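You operate a simulated robot arm through the tools that you are given. There is no shell and no other tool. Be economical: measure what you need, move in short steps, check, and stop when the job is done.

You run a simulated robot arm. Do the job below in one go: nothing can be reset, and whatever is moved stays where it is left.

JOB
Put the red tin on the top of the trestle table. Then fetch the bearing that says "2" from the top of the grey cupboard and set it on the note pad. Then take the brown box and leave it on top of the thermometer. Then fetch the blue thruster and stand it on the top of the tank. Then put the ring binder from the top of the green bench on the top of the trestle table. Then put the white bottle on the green mat on the trestle table. Then put the blue bottle on the top of the trestle table. Then pull the top cupboard drawer open. The order counts. Set down upright: red tin, blue thruster, white bottle, blue bottle.

It is judged by the outcome, as a careful person would: the job done as asked, and still so three seconds after it is handed in. It fails if anything else is knocked over, pushed out of place, dropped, spilled or broken.

ROBOT AND FRAMES
A 7-joint arm with a vacuum gripper on a trunk, on a base that drives. Base frame: it is fixed to the floor where the robot stands at the start and does not move with it; the origin is under the middle of the robot, x ahead of it, y to its left, z up; the surface under the hand at the start is at about z = 860. Units: mm, rad, N and s.
Its first joint turns from -2.897 to 2.897 rad. Places, roughly: bearing [500, 250, 750]; blue bottle (6x6x16 cm) [300, 5100, 900]; blue thruster (7x7x13 cm) [-1700, -1200, 1000]; brown box (6x4x4 cm) [-1500, -1100, 1000]; green mat on the trestle table (34x18 cm) [400, 3160, 780]; note pad (10x7x1 cm) [500, 300, 900]; red tin [500, 0, 1000]; ring binder [250, 4250, 1000]; thermometer [-1750, -1000, 1000]; top cupboard drawer [500, 400, 700]; top of the tank (30x16 cm) [-2580, 2440, 780]; top of the trestle table [500, 3200, 800]; white bottle (6x6x16 cm) [700, 4200, 900]. Payload 1.06 kg.
Tool frame: the origin (TCP) lies in the middle of the cups' lips, and z points out of the cups. The gripper has 1 cup of 24 mm across, covering 24 by 24 mm (tool x, y); the bellows give 8 mm. With the vacuum on, a cup seals on a smooth face that it is pressed against (1 to 4 N); it does not hold porous or soft things. The pull reaches 23 N.
Orientation is that of the tool frame in the base frame, as [roll, pitch, yaw] about the fixed x, y, z axes, in that order (R = Rz(yaw) Ry(pitch) Rx(roll)). With the cups facing straight down, the tool's x points along the base's -x, its y along +y and its z along -z.

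CONTROLS
- The arm moves only by the tool move_arm. Its argument "increments" is a list of rows, each an object of numbers (a shift or turn left out is 0, a gripper value left out holds the last): "rx", "ry", "rz": the turn, a rotation vector about the tool's x, y, z in units of 5 degrees (1.0 is 5 degrees); "tx", "ty", "tz": the shift along the tool's x, y, z in units of 40 mm (1.0 is 40 mm); "valve": the vacuum: 1 switches it on, -1 off. In form: [{"rx": .., "ry": .., "rz": .., "tx": .., "ty": .., "tz": .., "valve": ..}, ...]. A call has 1 to 12 rows; each row shifts and turns the commanded pose from where the row before left it, along the tool's axes as they then stand. A call with a number of a shift or a turn outside -1 to 1 is refused whole. A row lasts 0.2 s, in which the tool goes at most 50 mm and 0.15 rad; a call with a longer step from one row to the next is refused whole, and so is a gripper value outside its range. Where a pose cannot be reached the arm comes as near as it can. A force on the tool above 40 N (or 10 N above the force at the start of the call, whichever is more), or a blocked arm, ends the call early, and 0.2 s more pass. The pull builds up within a second once a cup has sealed. Time passes only in rows, and 0.2 s behind the last, so rows that do not move give it time. The reply holds the time, the measured pose of the TCP, the force on the tool along the base axes and the pull of the vacuum, in the units named above and with some noise, with the torque about the TCP (base axes, N m) and any sound that the robot's microphone picked up, and new pictures: "views" is both (left out), scene, wrist or none.
- Cameras (640 x 400 px; columns grow to the right, rows downward): "scene" is now at [148.5, 230.8, 1451.9]; the picture's right is [0.14, -0.99, 0.00], its down [-0.87, -0.13, -0.48] and it looks along [0.47, 0.07, -0.88] (base axes); focal length 276 px, centre (320, 200). "wrist" rides on the gripper at [78, 19, -96] in the tool frame; the picture's right is [-0.23, 0.97, 0.00], its down [-0.71, -0.17, -0.69] and it looks along [-0.67, -0.16, 0.73] (tool axes); focal length 243 px, centre (320, 200). There is no depth. A picture from a camera that has moved, and an enlarged one, comes with that camera's place and axes in the base frame and with its lens. The place of the scene camera against the robot may be out by one fixed shift of up to 25 mm in any direction.
- roll_base(legs): drives the robot by 1 to 6 legs, each [ahead, left, turn to the left] in mm, mm and rad, along the robot's own axes; the way and the turn of a leg run together, so that a leg with both is an arc; at most 1500 mm and 3.142 rad a leg. The arm and the cameras ride along, it lands a little off, and it stops where it bumps. It gives what a move gives, and a new picture of the scene camera.
- turn_head(pan, tilt): turns the head with the scene camera to pan (to the left, within 2.094 rad either way) and tilt (down, from -0.506 to 1.204), counted from straight ahead of the robot. It gives what a move gives, and a new picture of the scene camera.
- zoom(camera, box): a new picture of the part [left, top, right, bottom] of that camera's present view, enlarged. It takes no simulated time.
- close_job(): hands the job in; it is judged then, once.

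Go step by step. Nothing tells you exact positions but the pictures and the camera data: compare them with the known pose of the tool, close in by small moves and look again before you grip or let go. The budget is 217 turns and 260 pictures, counting those below and the enlarged ones. Unless the task says otherwise, let go and move clear before handing in, and close with one line.

The tools are called as name(argument=value, ...) on one line, values as JSON. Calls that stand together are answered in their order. move_arm: Moves the arm, as the interface text tells. Its arguments: {"type":"object","properties":{"increments":{"type":"array"},"views":{"type":"string","enum":["both","scene","wrist","none"]}},"required":["increments"]} The other tools are called the same way: roll_base (legs) drives the base; turn_head (pan, tilt) turns the head that bears the scene camera; zoom (camera, box) takes an enlarged picture of a part of a camera's view; close_job () hands the job in.

At the start:

```text
clock: 0.0
ee_pos: [498.7, 111.5, 1088.8]
tool_rot: [-3.14, 0.0, -3.141]
ft_force: [-0.3, -0.4, 0.3]
ft_torque: [0.02, -0.02, -0.01]
pull: 0.0
robot x, y, heading: [0.5, 0.2, -0.006]
head pan, tilt: [0.145, 1.072]
```

scene: 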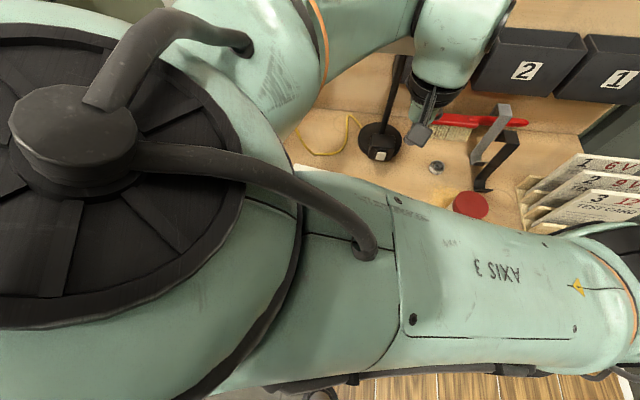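
wrist: 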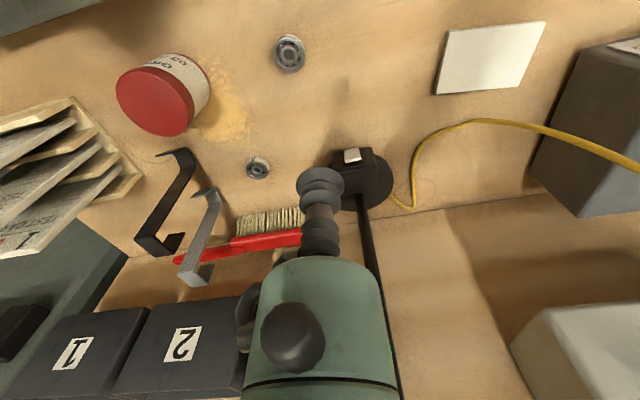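

I see a bench with the red tin, two bearings and a note pad. I'll zoom in to read the bearings and check the tin.

zoom(camera="wrist", box=[100, 20, 340, 200])

turn_head(pan=0.8, tilt=0.7)

```text
2.22 times, centred on (220, 110) of wrist
camera zoom: at [419.4, 130.6, 1184.6], right [0.23, 0.97, 0.0], down [0.71, -0.17, 0.69], along [0.67, -0.16, -0.73], focal length 539 px, centre (542, 400)
```

zoom: 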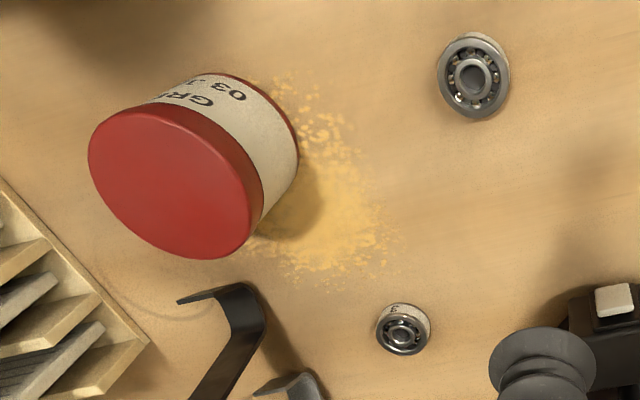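

```text
clock: 1.0
ee_pos: [499.2, 111.3, 1088.7]
tool_rot: [3.141, 0.001, -3.141]
ft_force: [0.6, -0.5, 0.0]
ft_torque: [-0.01, 0.0, -0.02]
pull: 0.0
robot x, y, heading: [-0.9, 0.0, 0.001]
head pan, tilt: [0.799, 0.7]
camera scene: at [143.3, 282.3, 1480.0], right [0.72, -0.7, 0.0], down [-0.45, -0.46, -0.76], along [0.53, 0.55, -0.64], focal length 276 px, centre (320, 200)
```

scene: 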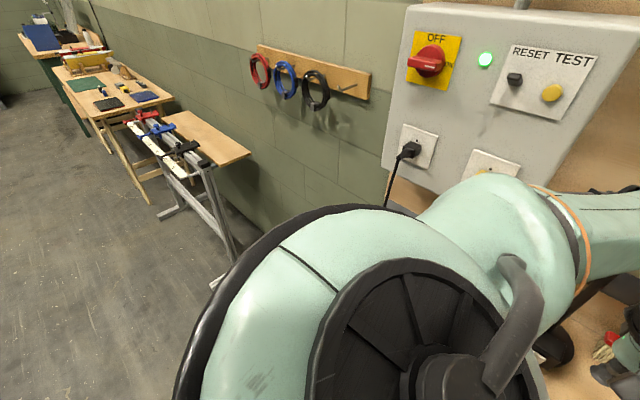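

The tin stands upright near (480, -75). I'll move above it, staying high.

move_arm(increments=[{"ty": -1, "tx": 0.1}, {"ty": -1, "tx": 0.1}, {"ty": -1, "tx": 0.1}, {"ty": -1, "tx": 0.1}, {"ty": -0.67, "tx": 0.1}, {}], views="wrist")

turn_head(pan=0.6, tilt=1.15)

```text
clock: 2.4
ee_pos: [480.4, -75.0, 1089.3]
tool_rot: [3.14, 0.001, -3.141]
ft_force: [0.1, 0.3, 0.1]
ft_torque: [0.0, 0.0, -0.03]
pull: 0.1
robot x, y, heading: [1.8, -3.0, 0.0]
head pan, tilt: [0.799, 0.7]
camera wrist: at [401.0, -56.7, 1185.6], right [0.23, 0.97, 0.0], down [0.71, -0.17, 0.69], along [0.67, -0.16, -0.73], focal length 243 px, centre (320, 200)
```

wrist: 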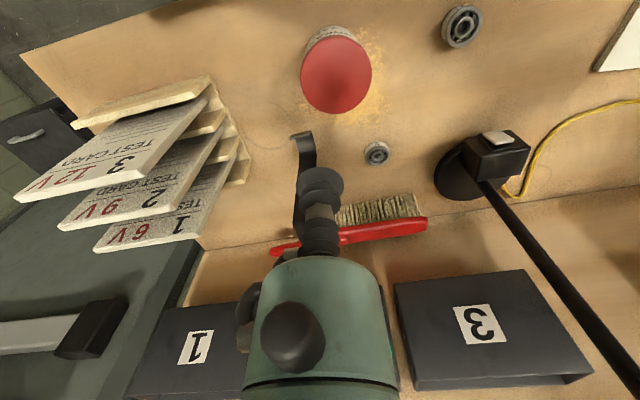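

```text
clock: 3.3
ee_pos: [480.5, -74.2, 1088.9]
tool_rot: [3.14, 0.0, 3.141]
ft_force: [0.3, 0.1, 0.1]
ft_torque: [0.02, -0.04, 0.01]
pull: 0.2
robot x, y, heading: [0.7, 0.5, 0.002]
head pan, tilt: [0.6, 1.15]
camera scene: at [133.3, 255.1, 1447.0], right [0.57, -0.82, 0.0], down [-0.75, -0.52, -0.41], along [0.34, 0.23, -0.91], focal length 276 px, centre (320, 200)
```

scene: 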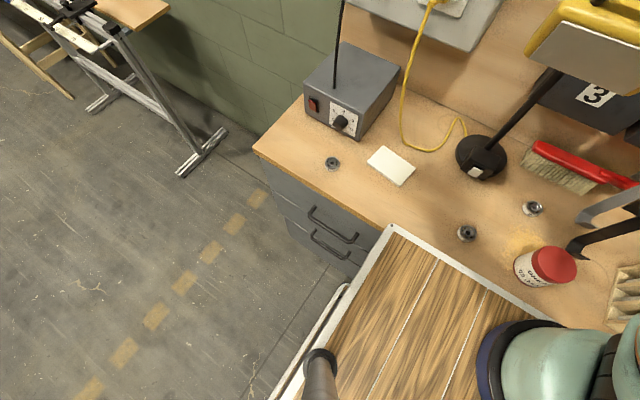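

The tin's lid is at about (474, -58, 935) from triangulation. I'll centre over it and descend partway.

move_arm(increments=[{"ty": 0.4, "tx": 0.15}, {"tz": 1}, {"tz": 1}, {"tz": 1}, {}], views="wrist")

zoom(camera="scene", box=[300, 130, 620, 330])

```text
clock: 4.5
ee_pos: [472.8, -69.9, 1040.3]
tool_rot: [-3.14, 0.011, -3.141]
ft_force: [-0.3, 0.1, -0.7]
ft_torque: [0.04, -0.02, -0.03]
pull: 0.0
out of reach, approached as far as the arm can: row 2, 3, 4
robot x, y, heading: [-1.8, 0.8, 0.0]
head pan, tilt: [0.6, 1.15]
camera wrist: at [392.7, -50.8, 1135.6], right [0.23, 0.97, 0.0], down [0.7, -0.17, 0.69], along [0.67, -0.16, -0.72], focal length 243 px, centre (320, 200)
```

wrist: 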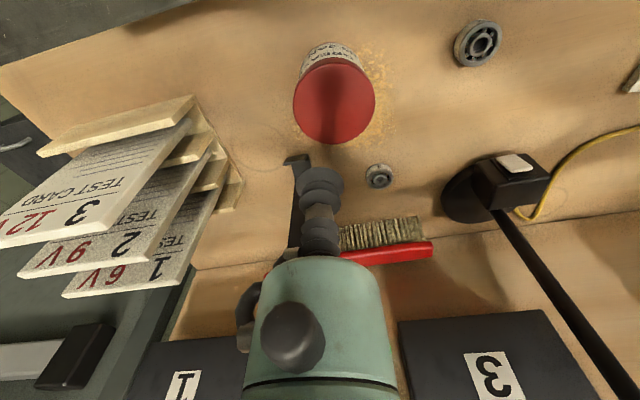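

```text
2.00 times, centred on (460, 230) of scene
camera zoom: at [119.4, 261.9, 1447.2], right [0.57, -0.82, 0.01], down [-0.75, -0.52, -0.41], along [0.34, 0.23, -0.91], focal length 552 px, centre (40, 140)
```

zoom: 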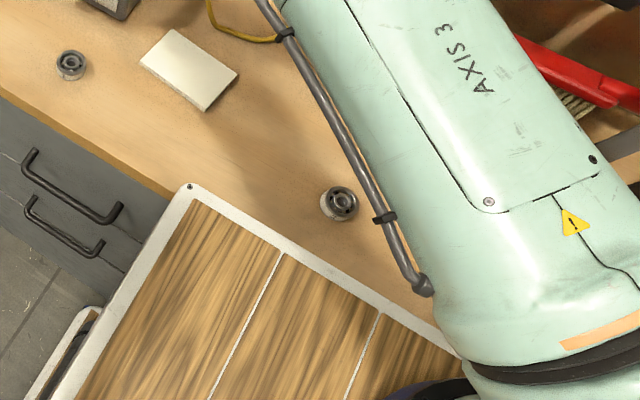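

The reach is too short here. I'll lift and back the base away about 180 mm.

move_arm(increments=[{"tz": -1}, {"tz": -0.5}], views="none")

roll_base(legs=[[-180, 0, 0]])

move_arm(increments=[{"tx": -1}, {"tx": -1}, {"tx": -1}, {"tx": -1}, {"tx": -0.5}, {}], views="wrist")

```text
clock: 5.1
ee_pos: [488.7, -81.0, 1097.1]
tool_rot: [-3.141, 0.001, 3.14]
ft_force: [0.3, 0.5, 0.7]
ft_torque: [0.02, 0.05, -0.01]
pull: 0.1
robot x, y, heading: [-0.3, 2.7, -0.004]
head pan, tilt: [0.6, 1.15]
```

```text
clock: 6.7
ee_pos: [305.7, -77.3, 1097.9]
tool_rot: [-3.14, 0.001, -3.137]
ft_force: [0.4, -0.2, 0.4]
ft_torque: [-0.02, -0.02, -0.01]
pull: 0.1
robot x, y, heading: [-182.6, -4.6, 0.007]
head pan, tilt: [0.6, 1.15]
camera scene: at [-49.4, 255.3, 1447.0], right [0.57, -0.82, 0.0], down [-0.75, -0.52, -0.41], along [0.34, 0.23, -0.91], focal length 276 px, centre (320, 200)
```

scene: 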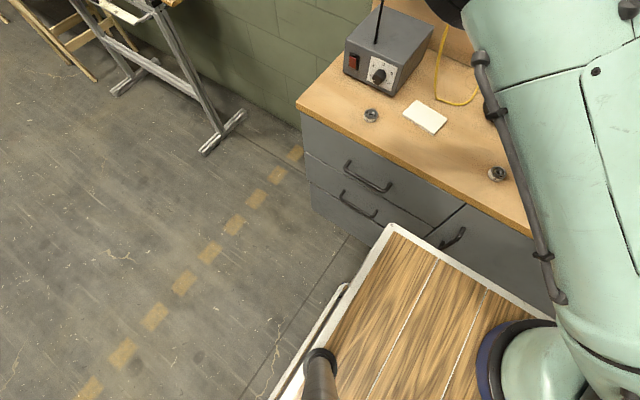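

```text
clock: 8.1
ee_pos: [485.7, -76.5, 1098.8]
tool_rot: [3.141, 0.0, -3.137]
ft_force: [-0.5, -0.3, 0.5]
ft_torque: [-0.01, -0.01, 0.0]
pull: 0.0
robot x, y, heading: [-180.2, 1.3, -0.0]
head pan, tilt: [0.6, 1.15]
camera wrist: at [406.5, -59.0, 1194.9], right [0.23, 0.97, 0.0], down [0.71, -0.17, 0.69], along [0.67, -0.16, -0.73], focal length 243 px, centre (320, 200)
```

wrist: 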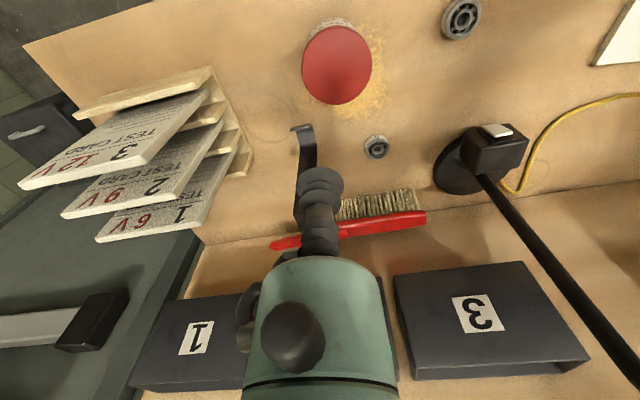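

Now aligning over the tin and descending to about z=1000.

move_arm(increments=[{"ty": 0.45, "tx": 0.3}, {"tz": 1}, {"tz": 1}, {"tz": 0.5}, {}], views="wrist")

```text
clock: 9.2
ee_pos: [474.1, -59.2, 998.1]
tool_rot: [-3.141, -0.001, -3.136]
ft_force: [0.3, -0.1, 0.0]
ft_torque: [-0.03, -0.02, 0.04]
pull: 0.0
robot x, y, heading: [-182.5, -2.5, 0.005]
head pan, tilt: [0.6, 1.15]
camera wrist: at [394.6, -40.6, 1094.2], right [0.23, 0.97, 0.0], down [0.71, -0.17, 0.69], along [0.67, -0.16, -0.73], focal length 243 px, centre (320, 200)
```

wrist: 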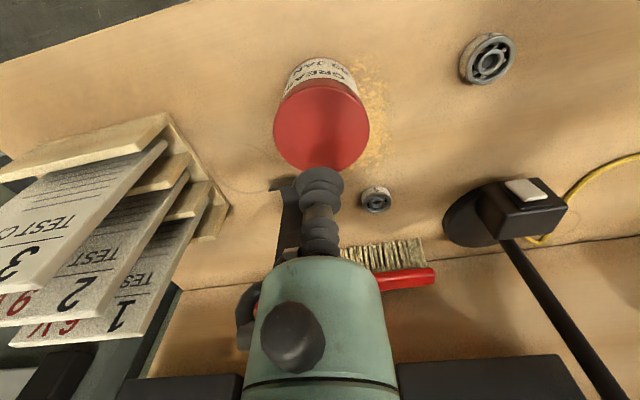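

Centred. I'll switch the vacuum on and press down gently.

move_arm(increments=[{"tz": 0.8, "tx": 0.05}, {"tz": 0.5, "valve": 1}, {"tz": 0.2}, {}, {}], views="wrist")

```text
clock: 10.4
ee_pos: [471.7, -58.5, 937.5]
tool_rot: [3.141, 0.001, -3.139]
ft_force: [-1.7, -0.2, 0.8]
ft_torque: [0.0, -0.01, 0.0]
pull: 22.7
robot x, y, heading: [-181.4, -0.9, 0.004]
head pan, tilt: [0.6, 1.15]
camera wrist: at [391.7, -39.6, 1033.5], right [0.23, 0.97, 0.0], down [0.71, -0.17, 0.69], along [0.67, -0.16, -0.73], focal length 243 px, centre (320, 200)
```

wrist: 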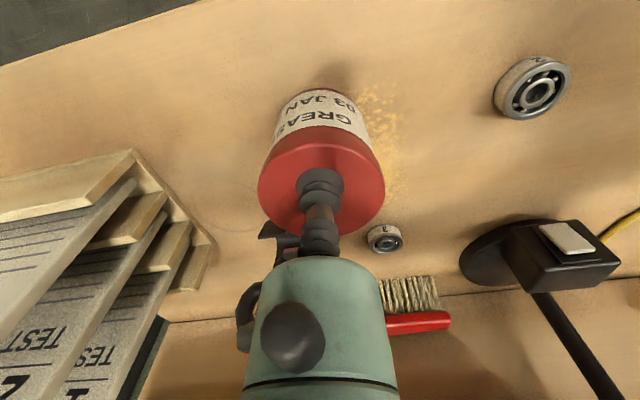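

Sealed. I'll lift, and read the bearing rim while I'm here.

zoom(camera="wrist", box=[360, 40, 600, 260])

move_arm(increments=[{"tz": -0.5}, {"tz": -0.8}, {"tz": -1}, {"tz": -1}, {"tz": -0.5}, {}], views="wrist")

```text
1.82 times, centred on (480, 150) of wrist
camera zoom: at [391.7, -39.6, 1033.5], right [0.23, 0.97, 0.0], down [0.71, -0.17, 0.69], along [0.67, -0.16, -0.73], focal length 441 px, centre (29, 291)
```

zoom: 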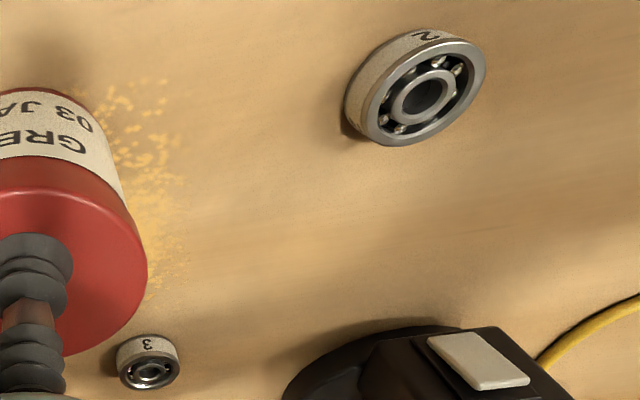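

```text
clock: 11.8
ee_pos: [470.4, -60.7, 1090.5]
tool_rot: [3.141, 0.0, -3.136]
ft_force: [-0.3, 0.0, -2.7]
ft_torque: [-0.03, 0.06, 0.0]
pull: 23.1
robot x, y, heading: [-182.7, 1.7, 0.008]
head pan, tilt: [0.6, 1.15]
camera wrist: at [391.6, -41.0, 1186.8], right [0.23, 0.97, 0.0], down [0.71, -0.17, 0.69], along [0.67, -0.16, -0.73], focal length 243 px, centre (320, 200)
```

wrist: 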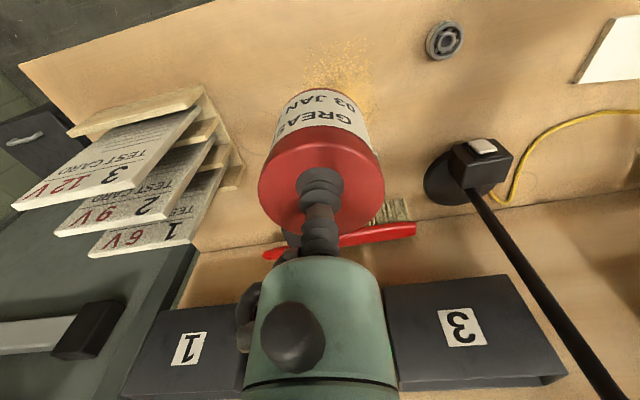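

The bearing with "2" is the one near (477, 81). Carrying the tin, I'll back off and drive left toward the trestle table in the clear aisle.

roll_base(legs=[[-450, 0, 0], [0, 1500, 0], [0, 1200, 0]])

turn_head(pan=0.3, tilt=0.6)

```text
clock: 27.2
ee_pos: [59.3, 2598.9, 1090.3]
tool_rot: [-3.142, -0.001, 3.115]
ft_force: [-0.8, -0.2, -2.6]
ft_torque: [0.0, 0.03, -0.02]
pull: 22.6
robot x, y, heading: [-590.5, 2680.7, -0.026]
head pan, tilt: [0.6, 1.15]
camera scene: at [-452.3, 2929.0, 1447.0], right [0.54, -0.84, 0.0], down [-0.77, -0.5, -0.41], along [0.34, 0.22, -0.91], focal length 276 px, centre (320, 200)
```

scene: 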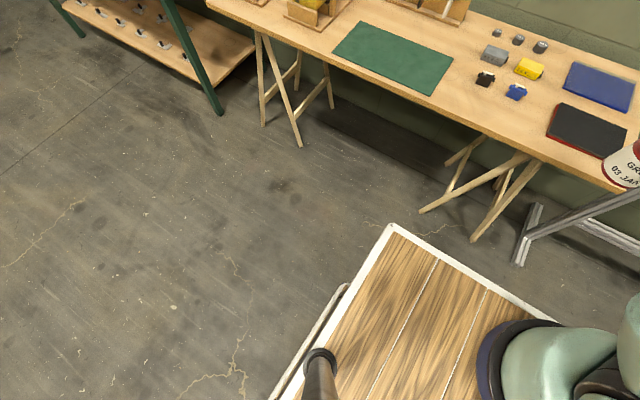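

```text
clock: 28.2
ee_pos: [57.8, 2599.2, 1089.8]
tool_rot: [3.141, 0.0, 3.115]
ft_force: [-0.3, -0.2, -1.9]
ft_torque: [0.01, 0.01, -0.01]
pull: 22.6
robot x, y, heading: [-589.5, 2680.5, -0.027]
head pan, tilt: [0.3, 0.6]
camera scene: at [-417.2, 2920.6, 1488.6], right [0.27, -0.96, 0.0], down [-0.54, -0.15, -0.82], along [0.79, 0.22, -0.57], focal length 276 px, centre (320, 200)
```

scene: 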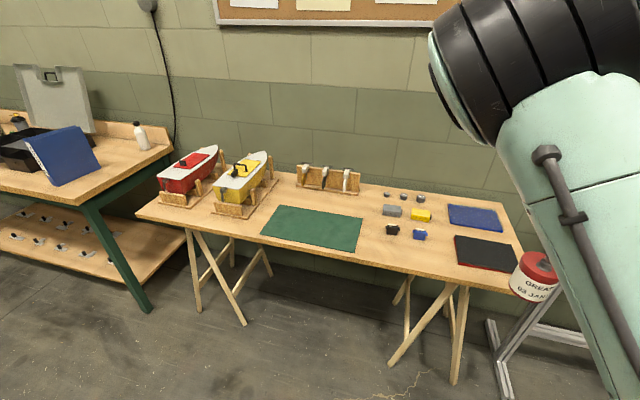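

The trestle table spans roughly x 215–800, y 2420–3890, with free space behind the green mat near (560, 3080). I'll approach there.

roll_base(legs=[[0, 400, 0.026], [320, 0, 0]])

move_arm(increments=[{}], views="wrist")

```text
clock: 32.4
ee_pos: [386.4, 3020.0, 1090.6]
tool_rot: [3.141, -0.001, -3.139]
ft_force: [0.0, -0.5, -1.8]
ft_torque: [0.0, 0.03, -0.01]
pull: 22.7
robot x, y, heading: [-266.4, 3077.6, 0.004]
head pan, tilt: [0.3, 0.6]
camera scene: at [-97.6, 3327.9, 1488.7], right [0.3, -0.95, 0.0], down [-0.54, -0.17, -0.82], along [0.79, 0.24, -0.57], focal length 276 px, centre (320, 200)
```

scene: 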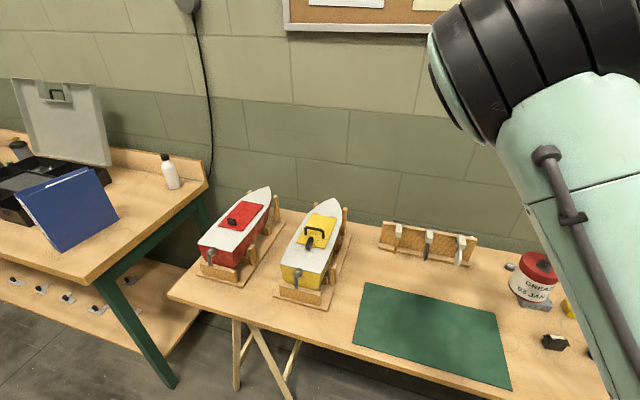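

```text
clock: 32.8
ee_pos: [386.6, 3018.6, 1090.9]
tool_rot: [3.14, 0.0, -3.14]
ft_force: [-0.2, 0.4, -1.6]
ft_torque: [0.03, 0.01, -0.03]
pull: 22.7
robot x, y, heading: [-265.5, 3077.9, -0.001]
head pan, tilt: [0.3, 0.6]
camera wrist: at [307.1, 3037.7, 1186.5], right [0.23, 0.97, 0.0], down [0.71, -0.17, 0.69], along [0.67, -0.16, -0.73], focal length 243 px, centre (320, 200)
```

wrist: 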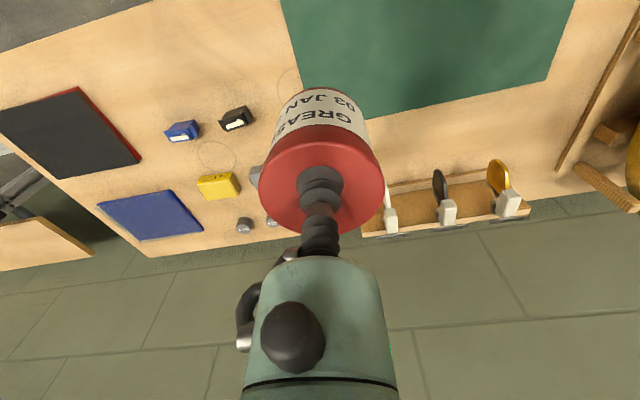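

I'll place the tin behind the mat at about (580, 3150), moving there first then descending.

move_arm(increments=[{"tx": -1, "ty": 0.66}, {"tx": -1, "ty": 0.66}, {"tx": -1, "ty": 0.66}, {"tx": -1, "ty": 0.66}, {"tx": -0.85, "ty": 0.66}, {"tz": 1}, {"tz": 1}, {"tz": 1}, {"tz": 1}, {}], views="both")

```text
clock: 35.0
ee_pos: [580.1, 3150.6, 933.4]
tool_rot: [3.14, 0.0, -3.139]
ft_force: [0.7, 0.0, -2.6]
ft_torque: [0.04, 0.02, -0.01]
pull: 22.7
robot x, y, heading: [-266.4, 3080.3, 0.003]
head pan, tilt: [0.3, 0.6]
camera scene: at [-97.6, 3327.9, 1488.7], right [0.3, -0.95, 0.0], down [-0.54, -0.17, -0.83], along [0.79, 0.24, -0.56], focal length 276 px, centre (320, 200)
camera wrist: at [500.2, 3169.8, 1028.8], right [0.23, 0.97, 0.0], down [0.71, -0.17, 0.69], along [0.67, -0.16, -0.73], focal length 243 px, centre (320, 200)
```

scene: 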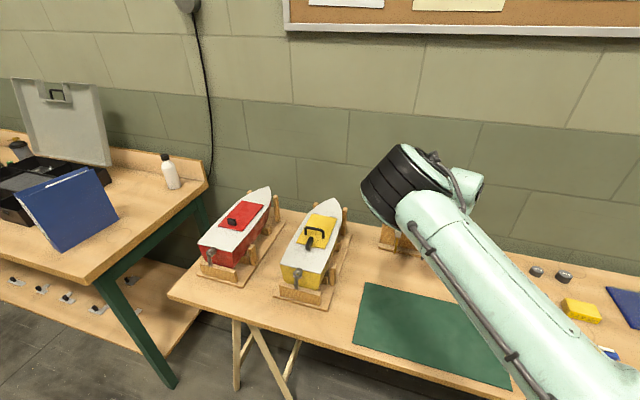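
wrist: 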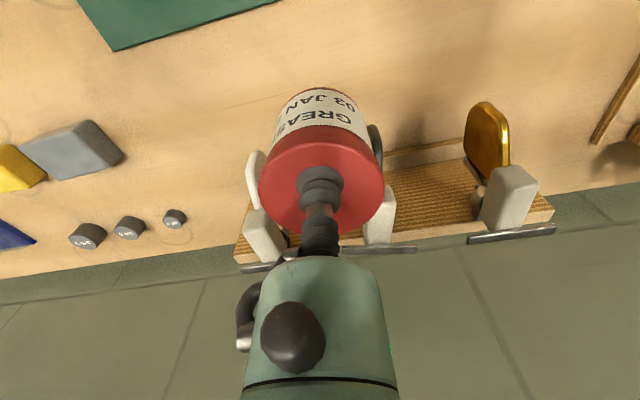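

The spot is clear. Descending in small steps until contact.

move_arm(increments=[{"tz": 0.75}, {"tz": 0.5}, {"tz": 0.2}, {}], views="wrist")

```text
clock: 36.0
ee_pos: [579.9, 3151.7, 872.3]
tool_rot: [-3.141, 0.002, -3.14]
ft_force: [-1.1, 0.6, -1.6]
ft_torque: [-0.01, 0.01, -0.02]
pull: 22.7
robot x, y, heading: [-262.9, 3081.9, 0.001]
head pan, tilt: [0.3, 0.6]
camera wrist: at [500.9, 3169.8, 968.2], right [0.23, 0.97, 0.0], down [0.71, -0.17, 0.69], along [0.67, -0.16, -0.73], focal length 243 px, centre (320, 200)
```

wrist: 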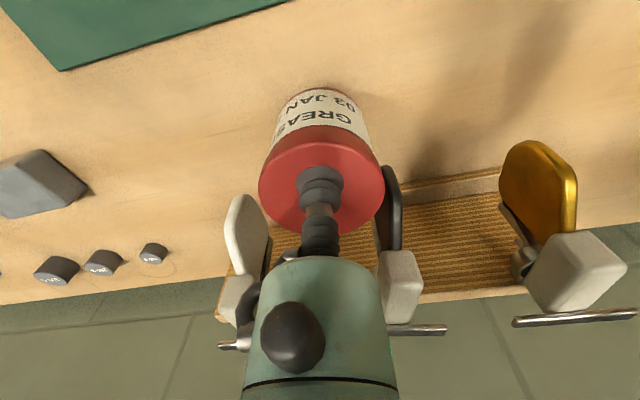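

The rack is near; I'll shift 15 mm toward the mat, then continue down.

move_arm(increments=[{"tx": 0.4}, {"tz": 0.15}, {"tz": 0.1}, {"tz": 0.1}, {}], views="wrist")

```text
clock: 37.2
ee_pos: [564.7, 3152.7, 858.6]
tool_rot: [-3.141, 0.0, -3.141]
ft_force: [-1.4, 0.0, 2.7]
ft_torque: [0.02, 0.02, -0.03]
pull: 22.8
robot x, y, heading: [-263.2, 3079.5, 0.0]
head pan, tilt: [0.3, 0.6]
camera wrist: at [484.8, 3170.6, 954.9], right [0.23, 0.97, 0.0], down [0.71, -0.17, 0.69], along [0.67, -0.16, -0.73], focal length 243 px, centre (320, 200)
```

wrist: 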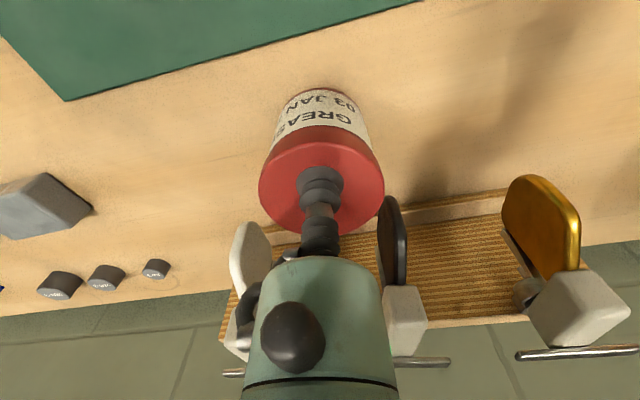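

Contact felt; releasing the tin and lifting away.

move_arm(increments=[{"valve": -1}, {}, {}, {"tz": -0.2}, {"tz": -0.5}, {"tz": -1}, {"tz": -1}, {"tz": -1}, {"tz": -1}, {"tz": -1}, {}], views="wrist")

```text
clock: 39.6
ee_pos: [564.4, 3150.7, 1088.4]
tool_rot: [3.14, 0.001, -3.14]
ft_force: [0.9, 0.0, -0.9]
ft_torque: [-0.01, 0.05, 0.0]
pull: 0.1
robot x, y, heading: [-265.5, 3078.2, 0.002]
head pan, tilt: [0.3, 0.6]
camera wrist: at [484.7, 3169.7, 1184.0], right [0.23, 0.97, 0.0], down [0.71, -0.17, 0.69], along [0.67, -0.16, -0.73], focal length 243 px, centre (320, 200)
```

wrist: 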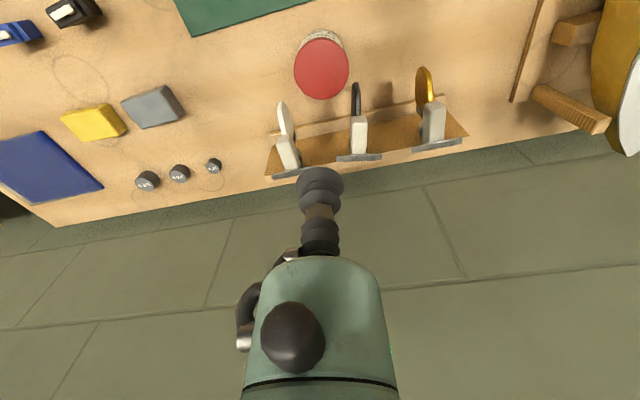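

The tin stands on the trestle table. Now driving back to the cupboard for the bearing.

move_arm(increments=[{"tx": 1}, {"tx": 1}, {"tx": 1}, {"tx": 1}, {"tx": 0.5}], views="none")

roll_base(legs=[[-340, 0, 0], [0, -1500, 0], [0, -1480, 0]])

turn_head(pan=0.3, tilt=0.7)

```text
clock: 40.8
ee_pos: [381.9, 3150.3, 1085.1]
tool_rot: [-3.141, 0.0, -3.141]
ft_force: [-0.9, -0.5, -0.6]
ft_torque: [-0.05, 0.05, 0.01]
pull: 0.1
robot x, y, heading: [-263.8, 3077.0, -0.001]
head pan, tilt: [0.3, 0.6]
```

```text
clock: 57.0
ee_pos: [83.8, 179.6, 1086.6]
tool_rot: [-3.141, -0.001, -3.128]
ft_force: [0.1, 0.0, -0.3]
ft_torque: [-0.03, -0.02, 0.02]
pull: 0.1
robot x, y, heading: [-566.0, 100.9, 0.012]
head pan, tilt: [0.3, 0.6]
camera scene: at [-398.2, 352.6, 1488.7], right [0.31, -0.95, 0.0], down [-0.54, -0.17, -0.83], along [0.79, 0.25, -0.56], focal length 276 px, centre (320, 200)
```

scene: 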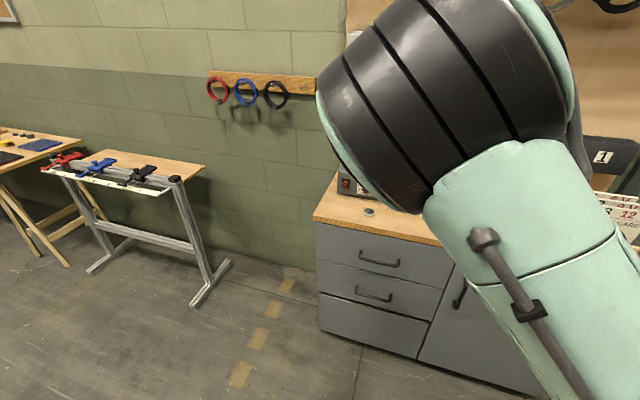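

```text
clock: 57.7
ee_pos: [83.6, 180.9, 1086.4]
tool_rot: [3.141, -0.001, -3.127]
ft_force: [-0.4, 0.2, -0.4]
ft_torque: [-0.01, 0.0, -0.01]
pull: 0.1
robot x, y, heading: [-563.2, 103.3, 0.012]
head pan, tilt: [0.3, 0.7]
camera scene: at [-401.4, 351.6, 1480.1], right [0.31, -0.95, 0.0], down [-0.61, -0.2, -0.77], along [0.73, 0.24, -0.64], focal length 276 px, centre (320, 200)
```

scene: 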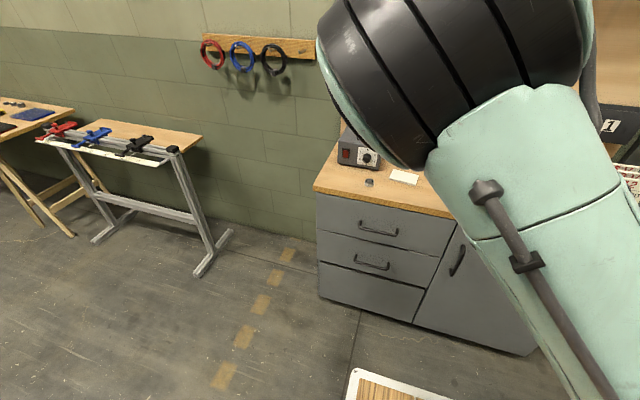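

I'll drive forward to reach the bench and look at the bearings from above.

roll_base(legs=[[375, 0, -0.012]])

move_arm(increments=[{"ty": -1}, {"ty": -1}, {"ty": -0.5, "tz": 0.5}, {"tz": 1}, {}], views="wrist")

```text
clock: 60.0
ee_pos: [455.7, 171.1, 1086.6]
tool_rot: [-3.141, -0.001, 3.137]
ft_force: [-0.5, -0.2, -0.1]
ft_torque: [0.03, -0.03, 0.0]
pull: 0.3
robot x, y, heading: [-192.9, 104.4, -0.004]
head pan, tilt: [0.3, 0.7]
camera scene: at [-26.8, 350.3, 1480.1], right [0.29, -0.96, 0.0], down [-0.62, -0.19, -0.76], along [0.73, 0.22, -0.64], focal length 276 px, centre (320, 200)
```

scene: 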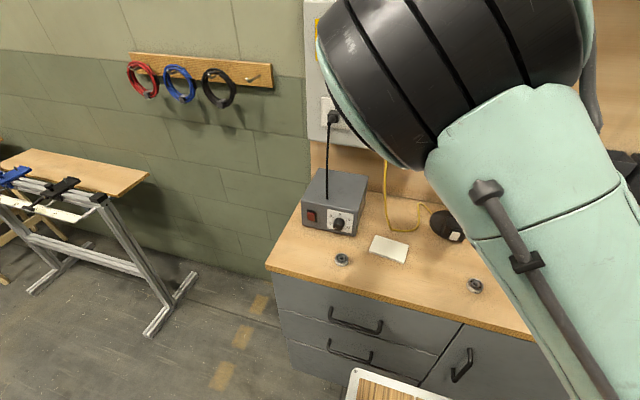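

```text
clock: 61.2
ee_pos: [453.2, 70.4, 1028.7]
tool_rot: [-3.141, 0.0, 3.138]
ft_force: [0.5, 0.2, 0.2]
ft_torque: [-0.04, 0.01, 0.02]
pull: 0.1
robot x, y, heading: [-194.9, 103.6, -0.005]
head pan, tilt: [0.3, 0.7]
camera wrist: at [374.4, 90.1, 1124.4], right [0.24, 0.97, 0.0], down [0.71, -0.17, 0.69], along [0.67, -0.16, -0.73], focal length 243 px, centre (320, 200)
```

wrist: 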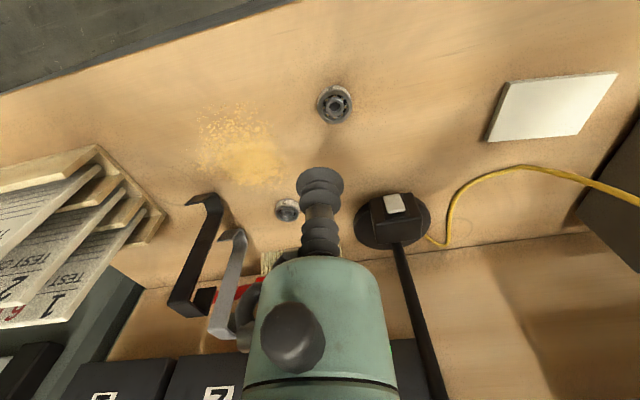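

Bearing at about (474, 82). Zooming to see its top faces.

zoom(camera="wrist", box=[290, 60, 380, 130])

move_arm(increments=[{"tx": -0.5, "ty": 0.3}, {"tz": 1}, {"tz": 1}, {}], views="wrist")

```text
5.71 times, centred on (335, 95) of wrist
camera zoom: at [374.4, 90.1, 1124.4], right [0.24, 0.97, 0.0], down [0.71, -0.17, 0.69], along [0.67, -0.16, -0.73], focal length 1386 px, centre (234, 800)
```

zoom: 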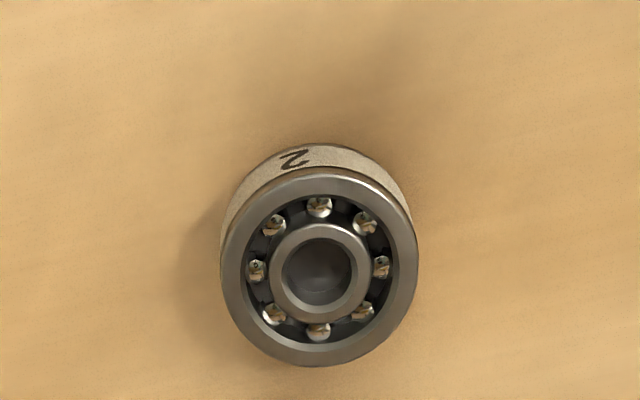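

```text
clock: 62.2
ee_pos: [475.0, 84.6, 947.3]
tool_rot: [3.141, 0.0, 3.138]
ft_force: [-1.2, -0.5, 0.2]
ft_torque: [-0.02, -0.01, 0.01]
pull: 0.1
robot x, y, heading: [-188.1, 105.4, -0.004]
head pan, tilt: [0.3, 0.7]
camera wrist: at [396.1, 103.0, 1043.2], right [0.24, 0.97, 0.0], down [0.71, -0.17, 0.69], along [0.67, -0.16, -0.73], focal length 243 px, centre (320, 200)
```

wrist: 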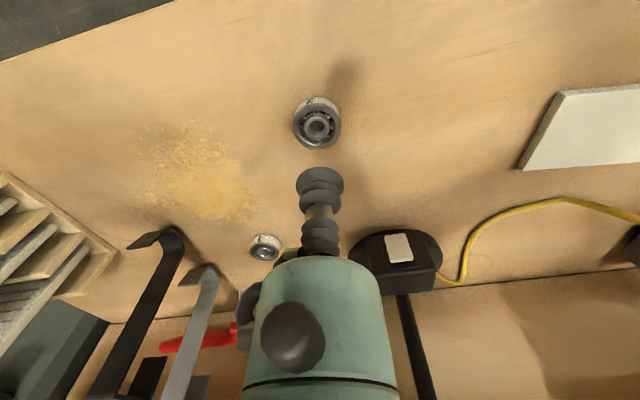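

I'll centre and press down gently with the vacuum on.

move_arm(increments=[{"tx": -0.1, "ty": -0.09}, {"tz": 0.8}, {"tz": 0.5, "valve": 1}, {"tz": 0.25}, {"tz": 0.1}, {"tz": 0.1}, {}], views="wrist")

```text
clock: 63.8
ee_pos: [477.8, 79.8, 875.4]
tool_rot: [3.141, 0.002, 3.139]
ft_force: [-0.5, 0.9, 3.3]
ft_torque: [0.04, -0.03, 0.0]
pull: 22.6
robot x, y, heading: [-192.5, 107.1, -0.002]
head pan, tilt: [0.3, 0.7]
camera wrist: at [399.0, 98.9, 972.0], right [0.24, 0.97, 0.0], down [0.71, -0.17, 0.69], along [0.67, -0.16, -0.73], focal length 243 px, centre (320, 200)
```

wrist: 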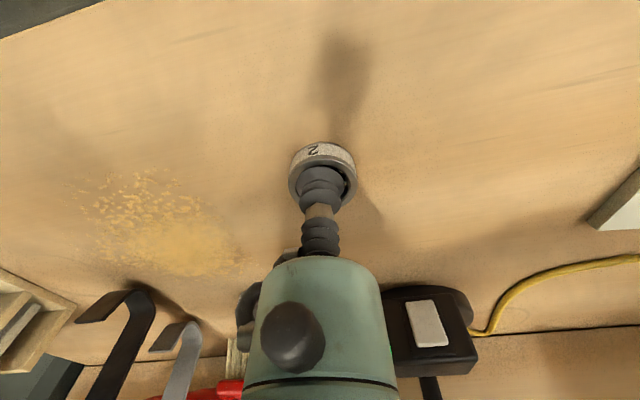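

Sealed. Lifting and moving over the note pad, about (534, 301).

move_arm(increments=[{"tz": -1}, {"tz": -1}, {"ty": 1, "tx": -0.25}, {"ty": 1, "tx": -0.25}, {"ty": 1, "tx": -0.25}, {"ty": 1, "tx": -0.25}, {"ty": 1, "tx": -0.25}, {"ty": 0.5, "tx": -0.15}, {}], views="wrist")

```text
clock: 65.8
ee_pos: [536.5, 301.9, 957.4]
tool_rot: [3.141, 0.0, 3.139]
ft_force: [-0.2, -0.2, -0.3]
ft_torque: [-0.03, 0.0, 0.01]
pull: 23.1
robot x, y, heading: [-190.8, 106.8, -0.0]
head pan, tilt: [0.3, 0.7]
camera wrist: at [457.2, 320.0, 1052.6], right [0.24, 0.97, 0.0], down [0.71, -0.17, 0.69], along [0.67, -0.16, -0.73], focal length 243 px, centre (320, 200)
```

wrist: 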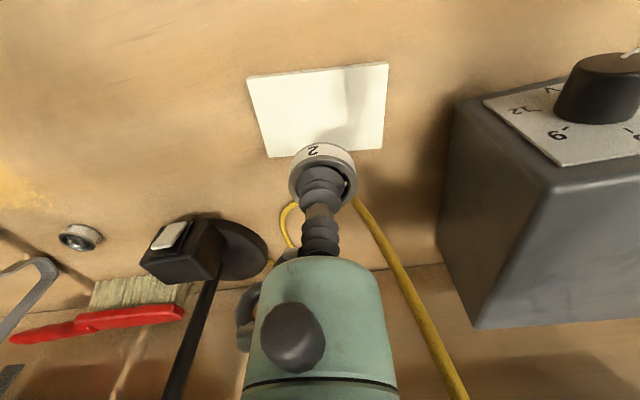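

Well centred over the pad. Lowering.

move_arm(increments=[{"tz": 0.9}, {"tz": 0.5}, {"tz": 0.2}, {"tz": 0.12}, {}], views="wrist")

```text
clock: 67.0
ee_pos: [534.9, 300.2, 887.0]
tool_rot: [3.141, -0.001, 3.139]
ft_force: [-0.7, 1.2, -0.7]
ft_torque: [-0.03, 0.0, -0.01]
pull: 23.1
robot x, y, heading: [-192.3, 102.4, -0.008]
head pan, tilt: [0.3, 0.7]
camera wrist: at [455.9, 319.0, 983.6], right [0.24, 0.97, 0.0], down [0.71, -0.17, 0.69], along [0.67, -0.16, -0.73], focal length 243 px, centre (320, 200)
```

wrist: 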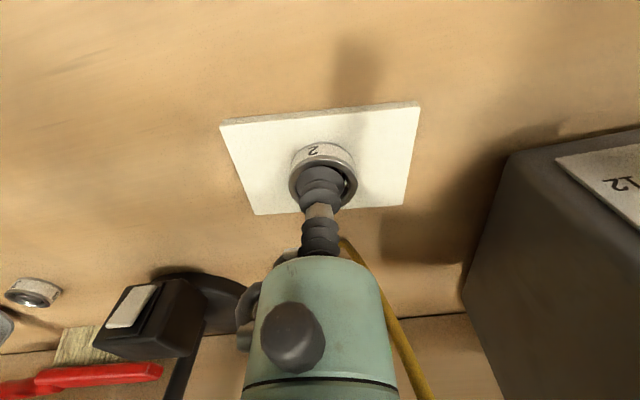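

move_arm(increments=[{"tz": 0.08}, {"tz": 0.05}, {}], views="none")

```text
clock: 67.8
ee_pos: [535.1, 300.5, 882.6]
tool_rot: [-3.141, 0.002, 3.139]
ft_force: [-0.5, -0.5, 13.4]
ft_torque: [-0.01, 0.01, 0.0]
pull: 21.9
robot x, y, heading: [-191.8, 104.9, -0.004]
head pan, tilt: [0.3, 0.7]
```

The bearing is pressed on the pad (13 N upward), so I release and lift.

move_arm(increments=[{"tz": -0.06}, {"valve": -1}, {}, {}, {"tz": -0.2}, {"tz": -0.5}, {"tz": -1}, {"tz": -1}, {"tz": -1}, {"tz": -1}, {}], views="wrist")

```text
clock: 70.2
ee_pos: [535.4, 301.0, 1071.8]
tool_rot: [3.141, 0.0, 3.138]
ft_force: [0.3, -0.7, -0.2]
ft_torque: [0.03, 0.02, 0.0]
pull: 0.0
robot x, y, heading: [-190.4, 103.4, -0.002]
head pan, tilt: [0.3, 0.7]
camera wrist: at [456.6, 319.6, 1167.7], right [0.24, 0.97, 0.0], down [0.71, -0.17, 0.69], along [0.67, -0.16, -0.73], focal length 243 px, centre (320, 200)
```

wrist: 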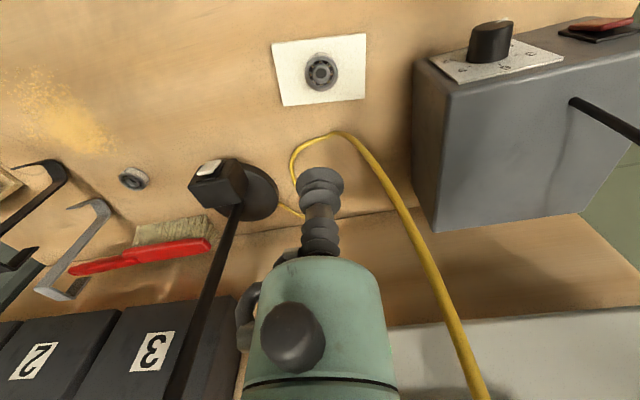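

The bearing sits on the pad. I'll back off and turn toward the brown box area.

move_arm(increments=[{"tx": 1}, {"tx": 1, "ty": -1}, {"ty": -1}, {"ty": -1}, {"ty": -1}], views="none")

roll_base(legs=[[-400, 0, 0], [0, 0, -2.0]])

turn_head(pan=0.1, tilt=0.4)

```text
refused: row 2 steps farther than a row can; nothing moved
```

```text
clock: 77.4
ee_pos: [-698.2, -641.1, 1071.8]
tool_rot: [-3.141, 0.001, 1.163]
ft_force: [0.4, 0.1, 0.7]
ft_torque: [0.03, -0.01, 0.0]
pull: 0.2
robot x, y, heading: [-587.8, 108.5, -1.979]
head pan, tilt: [0.3, 0.7]
camera scene: at [-461.9, -143.0, 1480.1], right [-0.99, 0.11, 0.0], down [0.07, 0.64, -0.76], along [-0.08, -0.76, -0.64], focal length 276 px, centre (320, 200)
```

scene: 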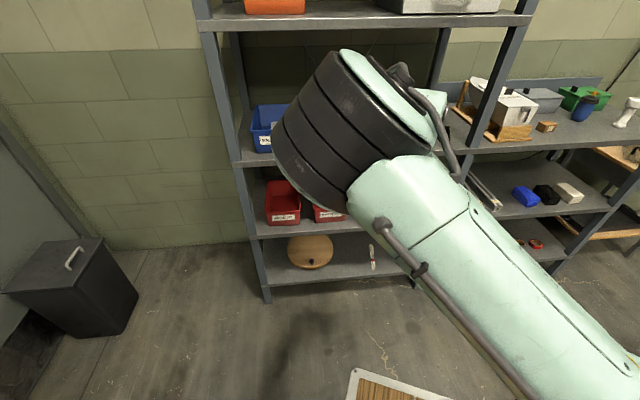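

```text
clock: 78.2
ee_pos: [-696.8, -642.8, 1070.5]
tool_rot: [-3.14, -0.001, 1.162]
ft_force: [0.5, 0.5, 0.4]
ft_torque: [-0.01, 0.01, 0.01]
pull: 0.0
robot x, y, heading: [-588.1, 105.3, -1.978]
head pan, tilt: [0.099, 0.4]
camera scene: at [-480.8, -146.8, 1506.9], right [-0.95, 0.3, 0.0], down [0.12, 0.37, -0.92], along [-0.28, -0.88, -0.39], focal length 276 px, centre (320, 200)
```

scene: 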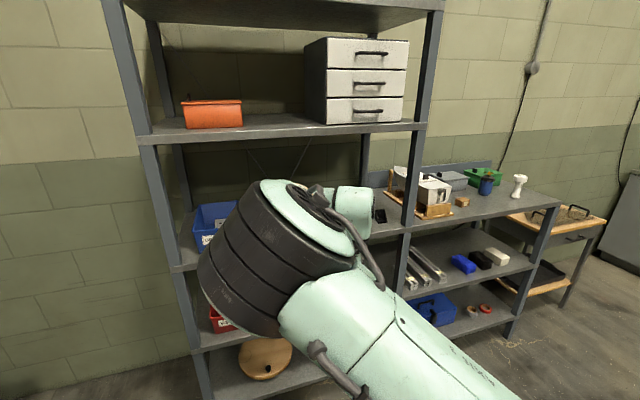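

The workbench with the box and thruster is on the right of the shelving. Zooming to identify the thermometer.

zoom(camera="scene", box=[370, 140, 570, 265])

move_arm(increments=[{"tx": 1}, {"tx": 1}, {"ty": -1}, {"ty": -1}, {"ty": -1}, {"ty": -1}, {"ty": -1}], views="none")

roll_base(legs=[[0, 0, 0.407], [0, -1050, 0], [250, 0, 0]])

turn_head(pan=0.35, tilt=0.6)

```text
3.20 times, centred on (470, 202) of scene
camera zoom: at [-480.8, -146.8, 1506.9], right [-0.95, 0.3, 0.0], down [0.12, 0.37, -0.92], along [-0.28, -0.88, -0.39], focal length 883 px, centre (-160, 192)
```

zoom: 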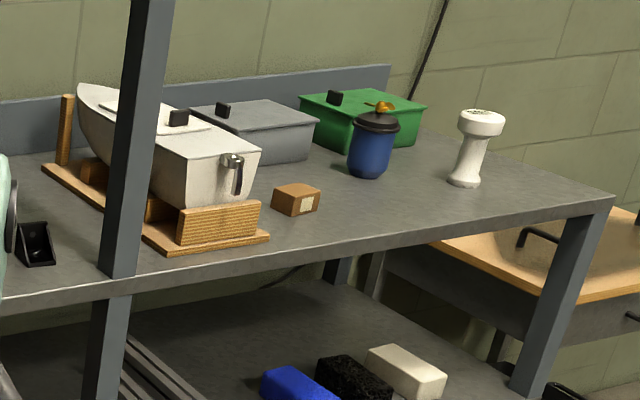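

```text
clock: 79.8
ee_pos: [-849.5, -490.3, 1070.5]
tool_rot: [-3.142, -0.001, 1.164]
ft_force: [-0.1, -0.5, 0.2]
ft_torque: [0.0, 0.02, 0.0]
pull: 0.0
robot x, y, heading: [-588.0, 105.1, -1.977]
head pan, tilt: [0.099, 0.4]
```

```text
clock: 87.8
ee_pos: [-1635.3, -792.9, 1071.4]
tool_rot: [3.141, 0.0, 1.567]
ft_force: [0.7, -0.6, -1.2]
ft_torque: [-0.01, -0.04, 0.0]
pull: 0.1
robot x, y, heading: [-1632.3, -144.7, -1.574]
head pan, tilt: [0.099, 0.4]
camera scene: at [-1427.9, -325.7, 1506.9], right [-1.0, -0.09, 0.0], down [-0.04, 0.39, -0.92], along [0.09, -0.92, -0.39], focal length 276 px, centre (320, 200)
```

scene: 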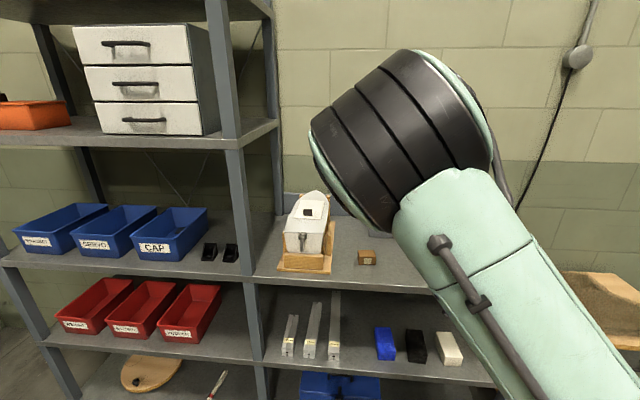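

```text
clock: 88.6
ee_pos: [-1633.4, -793.1, 1070.7]
tool_rot: [-3.142, 0.001, 1.566]
ft_force: [0.6, 0.4, 0.2]
ft_torque: [-0.04, 0.02, -0.03]
pull: 0.1
robot x, y, heading: [-1626.7, -143.8, -1.58]
head pan, tilt: [0.351, 0.6]
camera scene: at [-1406.7, -316.6, 1488.7], right [-0.94, -0.34, 0.0], down [-0.19, 0.53, -0.83], along [0.28, -0.78, -0.56], focal length 276 px, centre (320, 200)
```

scene: 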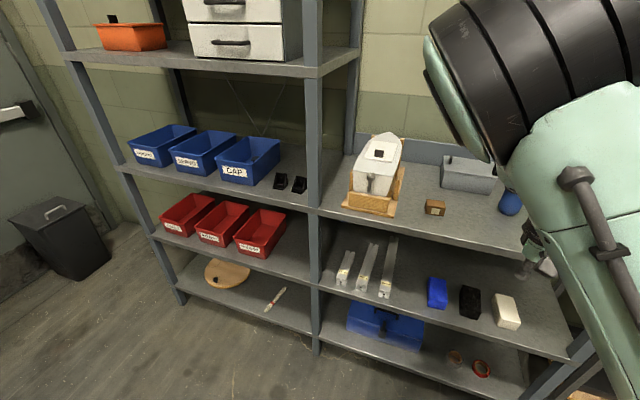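

Box is at about (-1505, -1105), bench top near z=962. I'll raise the arm and approach the bench.

move_arm(increments=[{"tz": -1}, {"tz": -1}, {"tz": -1}, {"tz": -0.5}], views="none")

roll_base(legs=[[360, 0, 0.009]])

move_arm(increments=[{"tx": 0.5}, {}], views="wrist")

```text
clock: 89.6
ee_pos: [-1633.7, -792.5, 1210.7]
tool_rot: [-3.141, 0.0, 1.568]
ft_force: [-0.6, -0.2, 0.2]
ft_torque: [0.02, 0.0, 0.02]
pull: 0.0
robot x, y, heading: [-1625.6, -144.6, -1.578]
head pan, tilt: [0.351, 0.6]
```

```text
clock: 91.9
ee_pos: [-1619.0, -1153.1, 1209.4]
tool_rot: [-3.141, -0.001, 1.588]
ft_force: [0.3, 0.6, -0.8]
ft_torque: [-0.01, 0.03, 0.01]
pull: 0.1
robot x, y, heading: [-1630.9, -506.9, -1.553]
head pan, tilt: [0.351, 0.6]
camera scene: at [-1401.4, -673.2, 1488.7], right [-0.93, -0.36, 0.0], down [-0.2, 0.53, -0.83], along [0.29, -0.77, -0.57], focal length 276 px, centre (320, 200)
```

scene: 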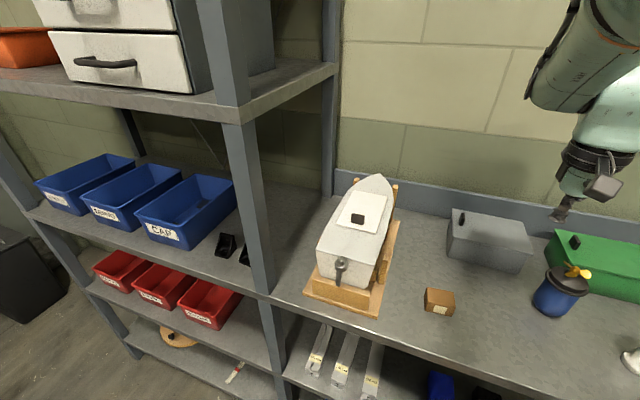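

```text
clock: 92.5
ee_pos: [-1620.5, -1133.8, 1209.6]
tool_rot: [3.142, 0.0, 1.587]
ft_force: [-0.2, 0.2, 0.1]
ft_torque: [-0.04, 0.01, 0.01]
pull: 0.0
robot x, y, heading: [-1627.8, -505.5, -1.561]
head pan, tilt: [0.351, 0.6]
camera wrist: at [-1604.2, -1055.8, 1305.6], right [0.98, -0.22, 0.0], down [-0.16, -0.71, 0.69], along [-0.15, -0.67, -0.73], focal length 243 px, centre (320, 200)
```

wrist: 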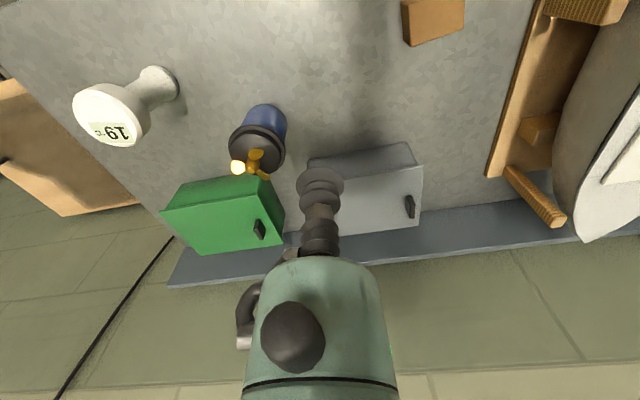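

The thermometer (showing "19") is at about (-1830, -1115), top near z=1075. First I go above the brown box.

move_arm(increments=[{"ty": 1, "tx": 0.2}, {"ty": 1, "tx": 0.2}, {"ty": 0.9, "tx": 0.2}, {"tz": 1}, {"tz": 1}, {"tz": 1}, {}], views="wrist")

```text
clock: 94.1
ee_pos: [-1503.9, -1105.6, 1090.1]
tool_rot: [-3.141, -0.001, 1.586]
ft_force: [-0.3, -0.1, 0.1]
ft_torque: [-0.03, 0.01, -0.01]
pull: 0.1
robot x, y, heading: [-1630.3, -507.2, -1.561]
head pan, tilt: [0.351, 0.6]
camera wrist: at [-1486.5, -1027.6, 1186.3], right [0.98, -0.22, 0.0], down [-0.16, -0.71, 0.69], along [-0.15, -0.67, -0.73], focal length 243 px, centre (320, 200)
```

wrist: 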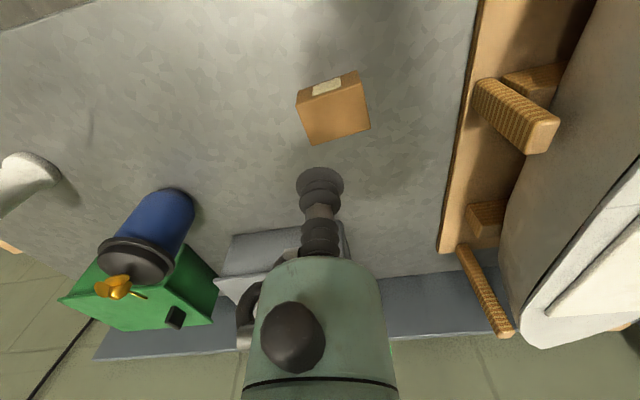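

Centring over the box top and pressing down with the vacuum on.

move_arm(increments=[{"ty": 0.24, "tx": -0.12}, {"tz": 1}, {"tz": 0.6, "valve": 1}, {"tz": 0.3}, {"tz": 0.15}, {}], views="wrist")

```text
clock: 95.5
ee_pos: [-1494.5, -1113.0, 1007.4]
tool_rot: [-3.141, -0.001, 1.587]
ft_force: [-0.6, 0.2, 1.1]
ft_torque: [0.01, 0.01, 0.03]
pull: 0.0
robot x, y, heading: [-1629.1, -504.1, -1.56]
head pan, tilt: [0.351, 0.6]
camera wrist: at [-1478.1, -1034.6, 1103.5], right [0.98, -0.22, 0.0], down [-0.16, -0.71, 0.69], along [-0.15, -0.67, -0.73], focal length 243 px, centre (320, 200)
```

wrist: 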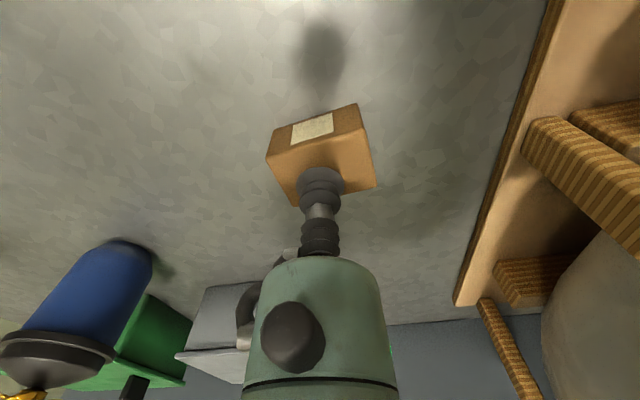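

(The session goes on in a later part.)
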